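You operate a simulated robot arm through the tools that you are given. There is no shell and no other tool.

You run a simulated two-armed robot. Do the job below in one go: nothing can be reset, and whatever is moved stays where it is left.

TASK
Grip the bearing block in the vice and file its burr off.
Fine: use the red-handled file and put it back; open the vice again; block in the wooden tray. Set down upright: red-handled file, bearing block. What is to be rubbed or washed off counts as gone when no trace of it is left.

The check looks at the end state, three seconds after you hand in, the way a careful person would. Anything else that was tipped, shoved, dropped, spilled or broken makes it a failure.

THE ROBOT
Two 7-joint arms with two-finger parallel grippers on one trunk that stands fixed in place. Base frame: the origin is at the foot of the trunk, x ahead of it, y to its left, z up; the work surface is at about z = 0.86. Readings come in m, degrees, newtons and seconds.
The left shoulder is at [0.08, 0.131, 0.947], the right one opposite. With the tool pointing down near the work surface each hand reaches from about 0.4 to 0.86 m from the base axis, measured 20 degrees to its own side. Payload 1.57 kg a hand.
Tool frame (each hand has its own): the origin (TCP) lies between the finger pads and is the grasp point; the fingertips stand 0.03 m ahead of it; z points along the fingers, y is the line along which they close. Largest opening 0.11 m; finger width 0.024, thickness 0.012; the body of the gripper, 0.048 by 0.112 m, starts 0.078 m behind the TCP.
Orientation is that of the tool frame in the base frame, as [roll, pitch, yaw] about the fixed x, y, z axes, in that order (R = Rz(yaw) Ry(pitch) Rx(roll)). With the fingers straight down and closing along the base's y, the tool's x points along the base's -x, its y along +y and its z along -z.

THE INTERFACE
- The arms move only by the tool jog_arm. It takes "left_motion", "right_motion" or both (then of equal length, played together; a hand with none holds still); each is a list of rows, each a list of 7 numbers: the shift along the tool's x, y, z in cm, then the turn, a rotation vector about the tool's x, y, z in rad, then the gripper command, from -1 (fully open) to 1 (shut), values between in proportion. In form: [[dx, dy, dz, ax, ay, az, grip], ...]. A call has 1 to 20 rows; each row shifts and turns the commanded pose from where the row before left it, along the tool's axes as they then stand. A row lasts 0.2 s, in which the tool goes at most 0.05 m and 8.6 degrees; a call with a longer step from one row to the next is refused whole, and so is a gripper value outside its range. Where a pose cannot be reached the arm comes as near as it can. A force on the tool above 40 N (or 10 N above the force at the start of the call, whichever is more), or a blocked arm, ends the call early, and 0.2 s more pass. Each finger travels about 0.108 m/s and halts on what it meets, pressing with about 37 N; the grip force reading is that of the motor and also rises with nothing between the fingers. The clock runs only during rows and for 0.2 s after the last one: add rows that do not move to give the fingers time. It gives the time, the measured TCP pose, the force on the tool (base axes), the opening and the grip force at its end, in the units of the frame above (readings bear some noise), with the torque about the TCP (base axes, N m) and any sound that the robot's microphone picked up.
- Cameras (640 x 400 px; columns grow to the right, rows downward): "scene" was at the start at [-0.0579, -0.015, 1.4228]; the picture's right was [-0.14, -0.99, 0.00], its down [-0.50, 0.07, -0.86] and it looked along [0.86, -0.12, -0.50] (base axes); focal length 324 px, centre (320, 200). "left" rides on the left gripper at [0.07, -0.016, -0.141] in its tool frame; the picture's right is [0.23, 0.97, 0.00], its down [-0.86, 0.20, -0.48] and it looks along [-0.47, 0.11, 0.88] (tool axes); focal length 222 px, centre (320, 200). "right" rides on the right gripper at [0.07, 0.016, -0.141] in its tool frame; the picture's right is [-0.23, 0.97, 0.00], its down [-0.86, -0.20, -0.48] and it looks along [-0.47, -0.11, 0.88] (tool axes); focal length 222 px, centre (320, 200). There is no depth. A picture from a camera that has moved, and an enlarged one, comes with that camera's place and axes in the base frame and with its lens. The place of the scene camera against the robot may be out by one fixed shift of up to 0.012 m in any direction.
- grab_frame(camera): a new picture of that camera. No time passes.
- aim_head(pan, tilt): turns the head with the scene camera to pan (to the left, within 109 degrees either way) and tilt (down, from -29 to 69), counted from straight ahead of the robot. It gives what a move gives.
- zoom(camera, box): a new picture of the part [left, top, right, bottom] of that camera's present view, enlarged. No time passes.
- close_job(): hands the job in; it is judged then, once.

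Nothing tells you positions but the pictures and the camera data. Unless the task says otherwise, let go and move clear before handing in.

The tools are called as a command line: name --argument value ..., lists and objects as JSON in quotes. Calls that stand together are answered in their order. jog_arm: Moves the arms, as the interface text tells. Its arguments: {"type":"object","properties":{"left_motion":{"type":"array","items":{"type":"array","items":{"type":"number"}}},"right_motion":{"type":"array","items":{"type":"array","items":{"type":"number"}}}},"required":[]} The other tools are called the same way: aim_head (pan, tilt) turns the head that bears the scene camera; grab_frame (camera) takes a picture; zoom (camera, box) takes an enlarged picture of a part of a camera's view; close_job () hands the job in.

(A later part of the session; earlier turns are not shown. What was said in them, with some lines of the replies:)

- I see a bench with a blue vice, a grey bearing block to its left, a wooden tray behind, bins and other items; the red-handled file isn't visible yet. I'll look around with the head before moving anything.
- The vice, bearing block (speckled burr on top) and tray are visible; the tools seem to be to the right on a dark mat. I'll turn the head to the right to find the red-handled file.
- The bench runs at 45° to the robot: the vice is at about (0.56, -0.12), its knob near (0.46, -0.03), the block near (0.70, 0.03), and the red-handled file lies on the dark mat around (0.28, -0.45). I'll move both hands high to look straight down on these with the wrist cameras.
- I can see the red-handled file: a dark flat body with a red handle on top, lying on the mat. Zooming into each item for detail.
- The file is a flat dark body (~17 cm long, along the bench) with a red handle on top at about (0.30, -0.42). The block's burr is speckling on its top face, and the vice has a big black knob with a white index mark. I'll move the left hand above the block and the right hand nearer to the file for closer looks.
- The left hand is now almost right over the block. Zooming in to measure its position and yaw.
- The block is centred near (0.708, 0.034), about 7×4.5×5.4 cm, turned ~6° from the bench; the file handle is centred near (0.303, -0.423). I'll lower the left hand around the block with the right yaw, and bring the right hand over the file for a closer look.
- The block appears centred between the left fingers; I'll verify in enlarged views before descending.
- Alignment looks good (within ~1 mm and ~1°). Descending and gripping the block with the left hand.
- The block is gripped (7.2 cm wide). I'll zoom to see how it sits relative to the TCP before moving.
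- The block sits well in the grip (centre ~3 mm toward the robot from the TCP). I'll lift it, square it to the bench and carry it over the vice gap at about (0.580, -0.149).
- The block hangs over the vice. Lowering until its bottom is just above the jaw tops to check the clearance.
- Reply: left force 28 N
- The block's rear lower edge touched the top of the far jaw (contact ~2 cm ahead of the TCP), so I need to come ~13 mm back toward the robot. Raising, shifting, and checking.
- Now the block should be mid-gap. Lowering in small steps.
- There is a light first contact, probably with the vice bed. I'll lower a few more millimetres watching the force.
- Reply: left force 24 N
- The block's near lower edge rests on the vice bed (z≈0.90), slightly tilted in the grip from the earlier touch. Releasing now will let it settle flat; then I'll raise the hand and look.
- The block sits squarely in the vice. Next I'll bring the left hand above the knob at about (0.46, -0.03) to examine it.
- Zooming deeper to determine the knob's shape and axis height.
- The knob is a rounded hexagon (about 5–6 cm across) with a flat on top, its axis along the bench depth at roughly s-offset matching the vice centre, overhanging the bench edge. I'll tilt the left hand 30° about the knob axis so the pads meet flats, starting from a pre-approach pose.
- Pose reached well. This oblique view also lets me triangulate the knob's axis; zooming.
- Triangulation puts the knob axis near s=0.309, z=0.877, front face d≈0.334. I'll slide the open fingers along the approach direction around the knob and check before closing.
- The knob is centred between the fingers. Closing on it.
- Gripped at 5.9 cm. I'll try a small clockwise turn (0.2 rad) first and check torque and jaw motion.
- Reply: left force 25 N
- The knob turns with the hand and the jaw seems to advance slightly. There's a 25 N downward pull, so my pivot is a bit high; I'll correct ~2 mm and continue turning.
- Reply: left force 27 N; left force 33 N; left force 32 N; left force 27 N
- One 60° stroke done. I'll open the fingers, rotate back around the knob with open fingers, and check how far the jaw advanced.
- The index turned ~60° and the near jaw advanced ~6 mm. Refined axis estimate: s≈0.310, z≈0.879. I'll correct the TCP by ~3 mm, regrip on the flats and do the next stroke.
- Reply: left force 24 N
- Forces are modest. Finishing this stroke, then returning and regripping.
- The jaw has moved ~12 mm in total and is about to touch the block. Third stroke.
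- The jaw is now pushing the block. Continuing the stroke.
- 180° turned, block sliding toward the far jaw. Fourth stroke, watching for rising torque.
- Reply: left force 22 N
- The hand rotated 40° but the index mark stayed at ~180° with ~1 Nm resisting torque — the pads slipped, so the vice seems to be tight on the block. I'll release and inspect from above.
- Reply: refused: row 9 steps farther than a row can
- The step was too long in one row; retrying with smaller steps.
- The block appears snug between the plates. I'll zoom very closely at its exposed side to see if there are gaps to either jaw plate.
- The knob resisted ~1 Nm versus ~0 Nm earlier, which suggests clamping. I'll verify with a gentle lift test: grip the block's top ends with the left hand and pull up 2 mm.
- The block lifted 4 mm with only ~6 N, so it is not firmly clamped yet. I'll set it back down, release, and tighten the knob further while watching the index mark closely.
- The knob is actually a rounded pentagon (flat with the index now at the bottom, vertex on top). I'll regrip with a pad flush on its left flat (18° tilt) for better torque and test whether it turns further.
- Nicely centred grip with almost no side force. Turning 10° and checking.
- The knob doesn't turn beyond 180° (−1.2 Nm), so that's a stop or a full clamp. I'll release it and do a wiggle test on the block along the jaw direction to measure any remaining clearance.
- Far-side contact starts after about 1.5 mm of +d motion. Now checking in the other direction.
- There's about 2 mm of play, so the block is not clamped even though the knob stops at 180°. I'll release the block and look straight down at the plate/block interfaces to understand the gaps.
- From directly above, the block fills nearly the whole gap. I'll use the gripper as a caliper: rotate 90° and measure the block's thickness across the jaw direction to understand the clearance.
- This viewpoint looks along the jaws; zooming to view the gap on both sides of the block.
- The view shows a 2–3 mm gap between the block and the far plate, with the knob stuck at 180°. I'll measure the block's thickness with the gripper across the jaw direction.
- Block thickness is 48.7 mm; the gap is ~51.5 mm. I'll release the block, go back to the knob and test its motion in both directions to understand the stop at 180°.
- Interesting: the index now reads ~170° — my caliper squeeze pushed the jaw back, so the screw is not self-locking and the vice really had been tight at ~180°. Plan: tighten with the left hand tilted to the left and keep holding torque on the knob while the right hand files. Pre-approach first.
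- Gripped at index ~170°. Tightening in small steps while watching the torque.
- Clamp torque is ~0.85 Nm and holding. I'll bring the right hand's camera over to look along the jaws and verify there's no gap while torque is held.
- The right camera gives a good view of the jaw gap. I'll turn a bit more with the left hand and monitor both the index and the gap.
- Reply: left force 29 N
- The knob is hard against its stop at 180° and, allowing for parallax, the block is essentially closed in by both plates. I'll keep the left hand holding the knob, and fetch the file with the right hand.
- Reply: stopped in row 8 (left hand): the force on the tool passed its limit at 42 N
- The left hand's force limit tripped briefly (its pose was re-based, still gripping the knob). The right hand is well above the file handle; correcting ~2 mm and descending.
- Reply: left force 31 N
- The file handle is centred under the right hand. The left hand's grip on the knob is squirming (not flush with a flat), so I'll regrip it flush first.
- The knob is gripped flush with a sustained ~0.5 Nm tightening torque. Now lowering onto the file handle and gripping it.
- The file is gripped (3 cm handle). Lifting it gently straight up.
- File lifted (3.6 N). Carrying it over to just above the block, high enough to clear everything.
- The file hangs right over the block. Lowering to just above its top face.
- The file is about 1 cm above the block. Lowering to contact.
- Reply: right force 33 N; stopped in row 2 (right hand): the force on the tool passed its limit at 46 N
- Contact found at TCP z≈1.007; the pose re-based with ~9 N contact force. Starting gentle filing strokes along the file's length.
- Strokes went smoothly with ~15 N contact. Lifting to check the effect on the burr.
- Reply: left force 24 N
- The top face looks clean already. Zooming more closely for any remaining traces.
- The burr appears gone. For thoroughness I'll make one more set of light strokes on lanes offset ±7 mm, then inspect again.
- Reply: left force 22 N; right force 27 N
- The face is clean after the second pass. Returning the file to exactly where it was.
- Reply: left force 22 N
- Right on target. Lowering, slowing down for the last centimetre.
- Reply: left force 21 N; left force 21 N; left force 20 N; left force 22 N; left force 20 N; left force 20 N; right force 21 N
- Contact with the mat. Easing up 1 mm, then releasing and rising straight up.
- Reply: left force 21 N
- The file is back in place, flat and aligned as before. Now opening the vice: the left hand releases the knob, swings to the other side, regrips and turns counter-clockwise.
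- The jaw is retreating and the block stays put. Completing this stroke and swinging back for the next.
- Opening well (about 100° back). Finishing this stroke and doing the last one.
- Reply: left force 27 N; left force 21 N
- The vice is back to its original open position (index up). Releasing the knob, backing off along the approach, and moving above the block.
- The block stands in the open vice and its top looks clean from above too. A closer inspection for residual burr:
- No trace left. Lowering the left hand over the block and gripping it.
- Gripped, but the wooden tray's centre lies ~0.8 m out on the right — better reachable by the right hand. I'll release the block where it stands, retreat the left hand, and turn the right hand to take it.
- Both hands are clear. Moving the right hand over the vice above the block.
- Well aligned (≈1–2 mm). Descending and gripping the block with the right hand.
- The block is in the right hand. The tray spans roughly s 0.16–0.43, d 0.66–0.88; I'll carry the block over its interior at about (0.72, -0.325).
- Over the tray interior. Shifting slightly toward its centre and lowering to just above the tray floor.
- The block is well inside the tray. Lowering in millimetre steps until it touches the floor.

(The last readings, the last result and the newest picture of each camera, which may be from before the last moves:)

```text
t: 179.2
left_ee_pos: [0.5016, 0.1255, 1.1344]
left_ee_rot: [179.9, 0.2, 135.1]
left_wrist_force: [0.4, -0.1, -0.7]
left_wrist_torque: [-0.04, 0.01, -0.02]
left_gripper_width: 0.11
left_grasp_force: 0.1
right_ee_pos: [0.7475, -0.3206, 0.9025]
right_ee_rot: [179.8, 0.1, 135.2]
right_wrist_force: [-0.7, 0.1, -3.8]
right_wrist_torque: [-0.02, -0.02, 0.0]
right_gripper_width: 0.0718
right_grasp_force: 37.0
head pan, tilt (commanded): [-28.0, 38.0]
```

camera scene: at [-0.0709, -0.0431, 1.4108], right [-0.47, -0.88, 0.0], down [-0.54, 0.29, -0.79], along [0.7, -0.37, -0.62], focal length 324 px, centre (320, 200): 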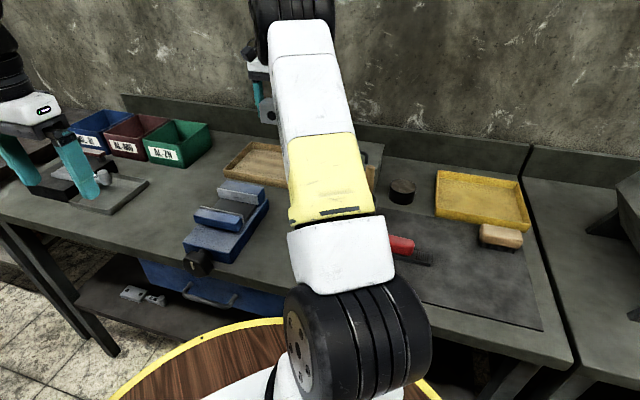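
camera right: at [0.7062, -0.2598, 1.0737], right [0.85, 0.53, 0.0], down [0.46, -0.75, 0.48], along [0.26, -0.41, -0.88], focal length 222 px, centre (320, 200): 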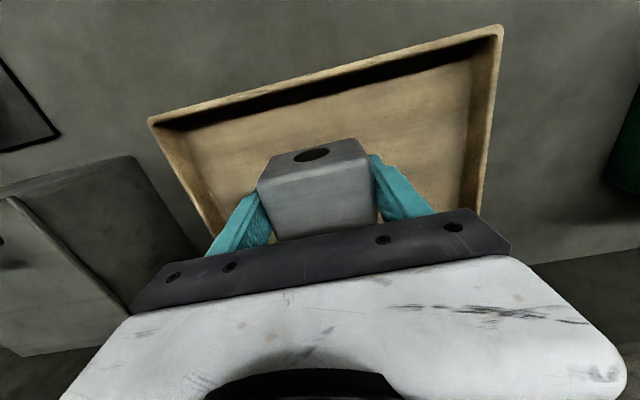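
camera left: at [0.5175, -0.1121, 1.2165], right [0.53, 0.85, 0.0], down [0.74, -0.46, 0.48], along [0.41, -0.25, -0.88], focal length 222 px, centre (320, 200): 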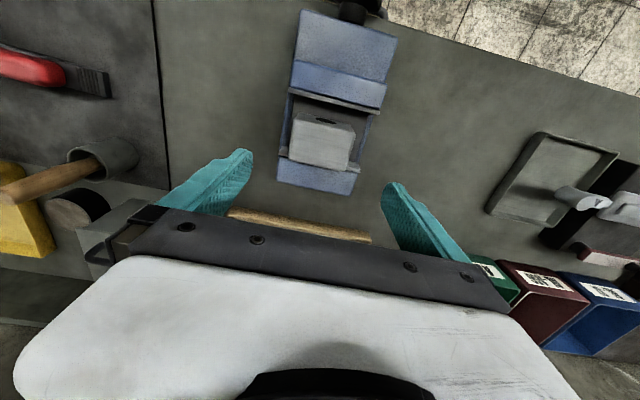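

jog_arm --right_motion '[[0, 0, 0.12, 0, 0, 0, 1], [0, 0, 0, 0, 0, 0, 1]]'

jog_arm --right_motion '[[0, 0, 0.12, 0, 0, 0, 1], [0, 0, 0, 0, 0, 0, 1]]'

grab_frame --camera "right"

```text
t: 179.8
left_ee_pos: [0.5023, 0.1263, 1.135]
left_ee_rot: [179.8, 0.1, 134.9]
left_wrist_force: [-0.1, -0.1, 0.0]
left_wrist_torque: [0.06, 0.0, 0.0]
left_gripper_width: 0.1101
left_grasp_force: 0.0
right_ee_pos: [0.7471, -0.3207, 0.8997]
right_ee_rot: [179.8, 0.1, 135.1]
right_wrist_force: [0.1, -0.1, -4.7]
right_wrist_torque: [-0.05, 0.0, 0.02]
right_gripper_width: 0.0716
right_grasp_force: 37.0
head pan, tilt (commanded): [-28.0, 38.0]
```

```text
t: 180.3
left_ee_pos: [0.5015, 0.1249, 1.1359]
left_ee_rot: [179.9, 0.2, 135.0]
left_wrist_force: [-0.3, 0.4, 0.4]
left_wrist_torque: [-0.03, 0.0, -0.04]
left_gripper_width: 0.1103
left_grasp_force: 0.1
right_ee_pos: [0.7467, -0.3207, 0.9002]
right_ee_rot: [179.7, 0.2, 135.1]
right_wrist_force: [-2.0, 0.4, 8.4]
right_wrist_torque: [-0.07, 0.63, 0.0]
right_gripper_width: 0.0717
right_grasp_force: 36.9
head pan, tilt (commanded): [-28.0, 38.0]
```

```text
taken
camera right: at [0.7065, -0.2601, 1.0417], right [0.85, 0.53, 0.0], down [0.46, -0.75, 0.48], along [0.26, -0.41, -0.88], focal length 222 px, centre (320, 200)
```

right: 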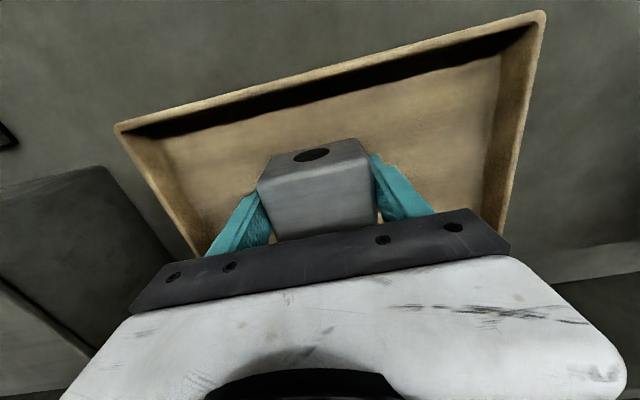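

The block touches the tray floor. Releasing gently and rising straight up.

jog_arm --right_motion '[[0, 0, 0, 0, 0, 0, 0], [0, 0, 0, 0, 0, 0, -0.6], [0, 0, 0, 0, 0, 0, -0.6], [0, 0, -1, 0, 0, 0, -0.6], [0, 0, -3, 0, 0, 0, -0.6], [0, 0, -4, 0, 0, 0, -0.6], [0, 0, -4, 0, 0, 0, -0.6], [0, 0, -4, 0, 0, 0, -0.6], [0, 0, 0, 0, 0, 0, -0.6]]'

grab_frame --camera "right"

zoom --camera "right" --box '[220, 60, 440, 220]'

```text
t: 182.3
left_ee_pos: [0.5019, 0.1262, 1.135]
left_ee_rot: [179.9, 0.1, 135.1]
left_wrist_force: [-0.6, 0.2, -0.1]
left_wrist_torque: [0.01, 0.0, 0.01]
left_gripper_width: 0.1103
left_grasp_force: 0.1
right_ee_pos: [0.7463, -0.3212, 1.06]
right_ee_rot: [179.7, 0.1, 135.0]
right_wrist_force: [-0.5, 0.1, -0.5]
right_wrist_torque: [0.02, 0.01, -0.01]
right_gripper_width: 0.0881
right_grasp_force: 0.1
head pan, tilt (commanded): [-28.0, 38.0]
```

```text
taken
camera right: at [0.7063, -0.2611, 1.2012], right [0.85, 0.53, 0.0], down [0.46, -0.75, 0.48], along [0.26, -0.41, -0.88], focal length 222 px, centre (320, 200)
```

right: 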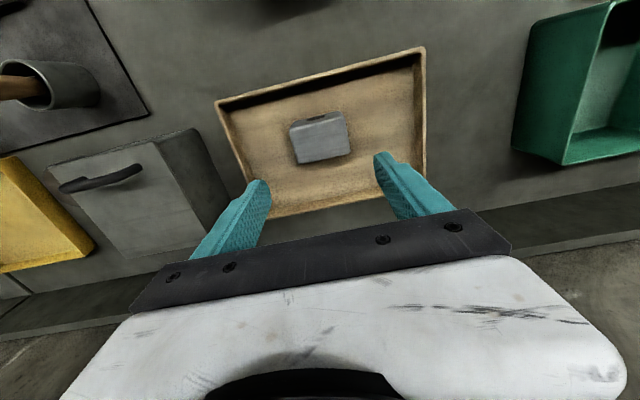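

```text
2.50 times, centred on (330, 140) of right
camera zoom: at [0.7063, -0.2611, 1.2012], right [0.85, 0.53, 0.0], down [0.46, -0.75, 0.48], along [0.26, -0.41, -0.88], focal length 555 px, centre (295, 350)
```

zoom: 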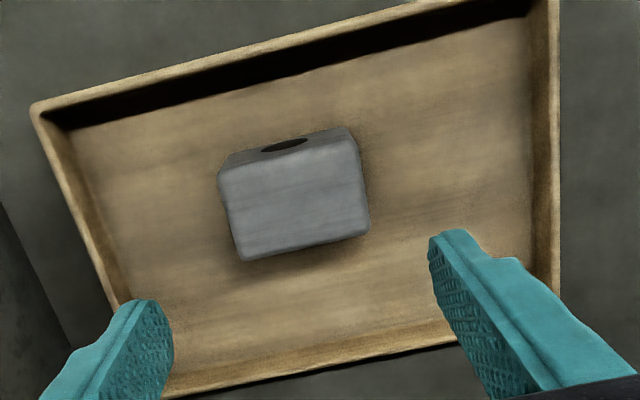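

The block stands upright in the tray, clean. Retreating the right hand up and back, then doing a final check of everything.

jog_arm --right_motion '[[0, 0, -4, 0, 0, 0, -1], [0, 0, -4, 0, 0, 0, -1], [0, 0, -4, 0, 0, 0, -1], [0, 0, -4, 0, 0, 0, -1], [3, 1, 0, 0, 0, 0, -1], [3, 1, 0, 0, 0, 0, -1], [3, 1, 0, 0, 0, 0, -1], [3, 1, 0, 0, 0, 0, -1], [3, 1, 0, 0, 0, 0, -1], [0, 0, 0, 0, 0, 0, -1], [0, 0, 0, 0, 0, 0, -1]]'

aim_head --pan -8 --tilt 30.2

grab_frame --camera "scene"

grab_frame --camera "right"

grab_frame --camera "left"

```text
t: 184.8
left_ee_pos: [0.5016, 0.1267, 1.135]
left_ee_rot: [179.9, 0.1, 135.0]
left_wrist_force: [0.2, 0.7, -0.5]
left_wrist_torque: [-0.01, 0.02, -0.01]
left_gripper_width: 0.1101
left_grasp_force: 0.1
right_ee_pos: [0.6466, -0.171, 1.2002]
right_ee_rot: [179.7, 0.1, 135.1]
right_wrist_force: [-0.2, 0.5, 0.5]
right_wrist_torque: [0.02, -0.01, -0.04]
right_gripper_width: 0.1098
right_grasp_force: 0.1
right hand out of reach, approached as far as the arm can: row 3, 4
head pan, tilt (commanded): [-28.0, 38.0]
```

```text
t: 185.6
left_ee_pos: [0.5009, 0.1257, 1.1355]
left_ee_rot: [180.0, 0.1, 135.0]
left_wrist_force: [0.7, 0.1, 0.1]
left_wrist_torque: [0.0, 0.02, -0.01]
left_gripper_width: 0.1102
left_grasp_force: 0.1
right_ee_pos: [0.6459, -0.1724, 1.1993]
right_ee_rot: [179.8, 0.1, 135.1]
right_wrist_force: [-0.5, -0.4, -0.5]
right_wrist_torque: [-0.01, -0.01, 0.01]
right_gripper_width: 0.11
right_grasp_force: 0.1
head pan, tilt (commanded): [-8.0, 30.2]
```

```text
taken
camera scene: at [-0.0579, -0.0151, 1.4228], right [-0.14, -0.99, 0.0], down [-0.5, 0.07, -0.86], along [0.86, -0.12, -0.5], focal length 324 px, centre (320, 200)
```

scene: 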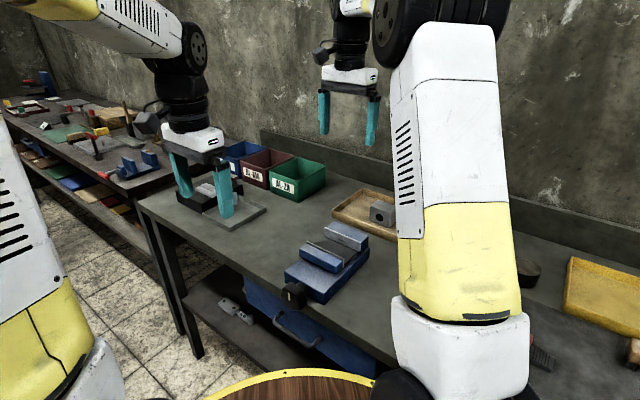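

```text
taken
camera right: at [0.6067, -0.1112, 1.3416], right [0.85, 0.53, 0.0], down [0.46, -0.75, 0.48], along [0.26, -0.41, -0.88], focal length 222 px, centre (320, 200)
```

right: 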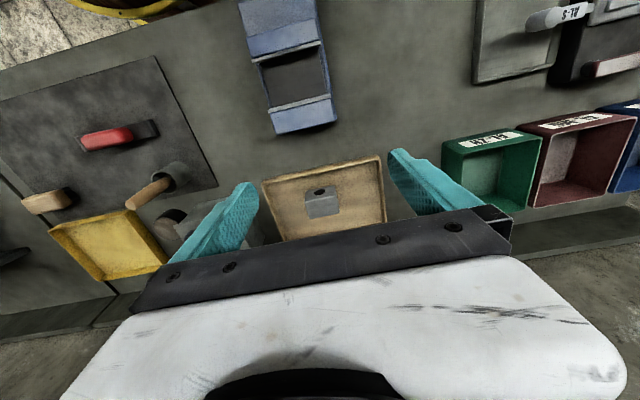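

```text
taken
camera left: at [0.4409, 0.1624, 1.2758], right [0.53, 0.85, 0.0], down [0.74, -0.46, 0.48], along [0.41, -0.25, -0.88], focal length 222 px, centre (320, 200)
```

left: 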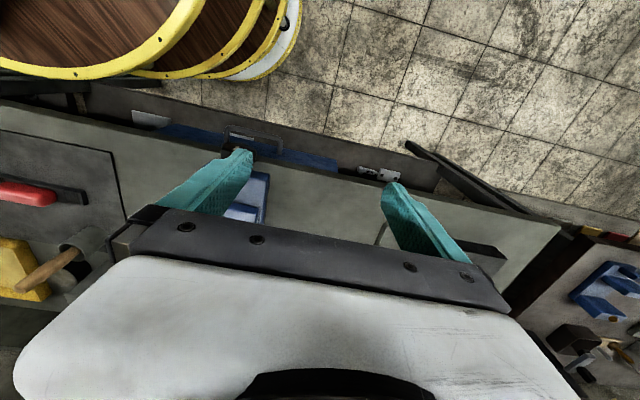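

Everything appears in order; a few zooms to confirm the vice, tray, file and neighbouring items.

zoom --camera "right" --box '[220, 0, 420, 240]'

zoom --camera "right" --box '[0, 50, 220, 290]'

zoom --camera "scene" --box '[140, 140, 460, 340]'

```text
1.67 times, centred on (320, 120) of right
camera zoom: at [0.6067, -0.1112, 1.3416], right [0.85, 0.53, 0.0], down [0.46, -0.75, 0.48], along [0.26, -0.41, -0.88], focal length 370 px, centre (320, 333)
```

zoom: 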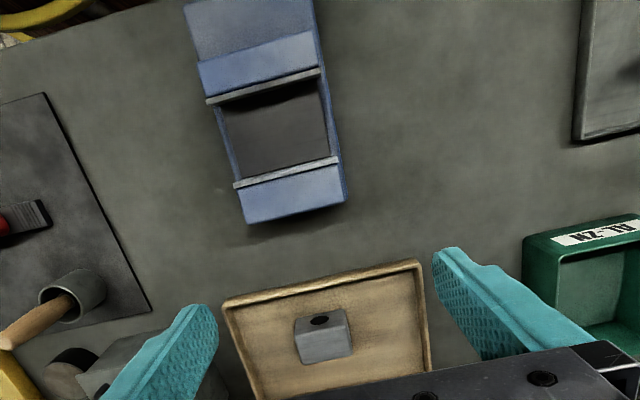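

```text
1.67 times, centred on (110, 170) of right
camera zoom: at [0.6067, -0.1112, 1.3416], right [0.85, 0.53, 0.0], down [0.46, -0.75, 0.48], along [0.26, -0.41, -0.88], focal length 370 px, centre (670, 250)
```

zoom: 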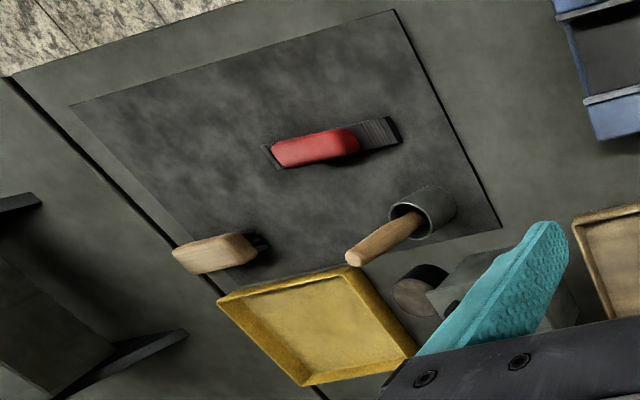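

```text
2.00 times, centred on (300, 240) of scene
camera zoom: at [-0.0579, -0.0151, 1.4228], right [-0.14, -0.99, 0.0], down [-0.5, 0.07, -0.86], along [0.86, -0.12, -0.5], focal length 649 px, centre (360, 120)
```

zoom: 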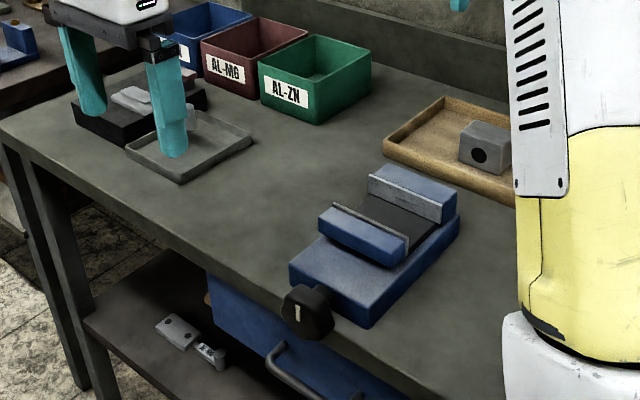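

The vice is open as it was at the start, and the file is back on the mat, flat and aligned. The clean block stands upright in the wooden tray. Nothing else was disturbed and both hands are clear, so I'm handing in.

close_job

```text
The job is handed in.
```

The burr is filed off, and the bearing block now stands upright in the wooden tray. I found no trace of the burr in close-up views from two cameras.

- **File:** the red-handled file is back on the mat, flat and within a few millimetres of where it lay.
- **Vice:** it is open again, with the jaw and the knob's white mark back where they started.
- **Everything else:** the final pictures show nothing else moved, and both hands are empty and clear.

The vice does not hold itself tight: pressing on the jaw turns the knob back. I kept the left hand on the knob while the right hand filed. An earlier check had found the block loose, and I could not confirm a firm clamp, but the block did not shift during filing.
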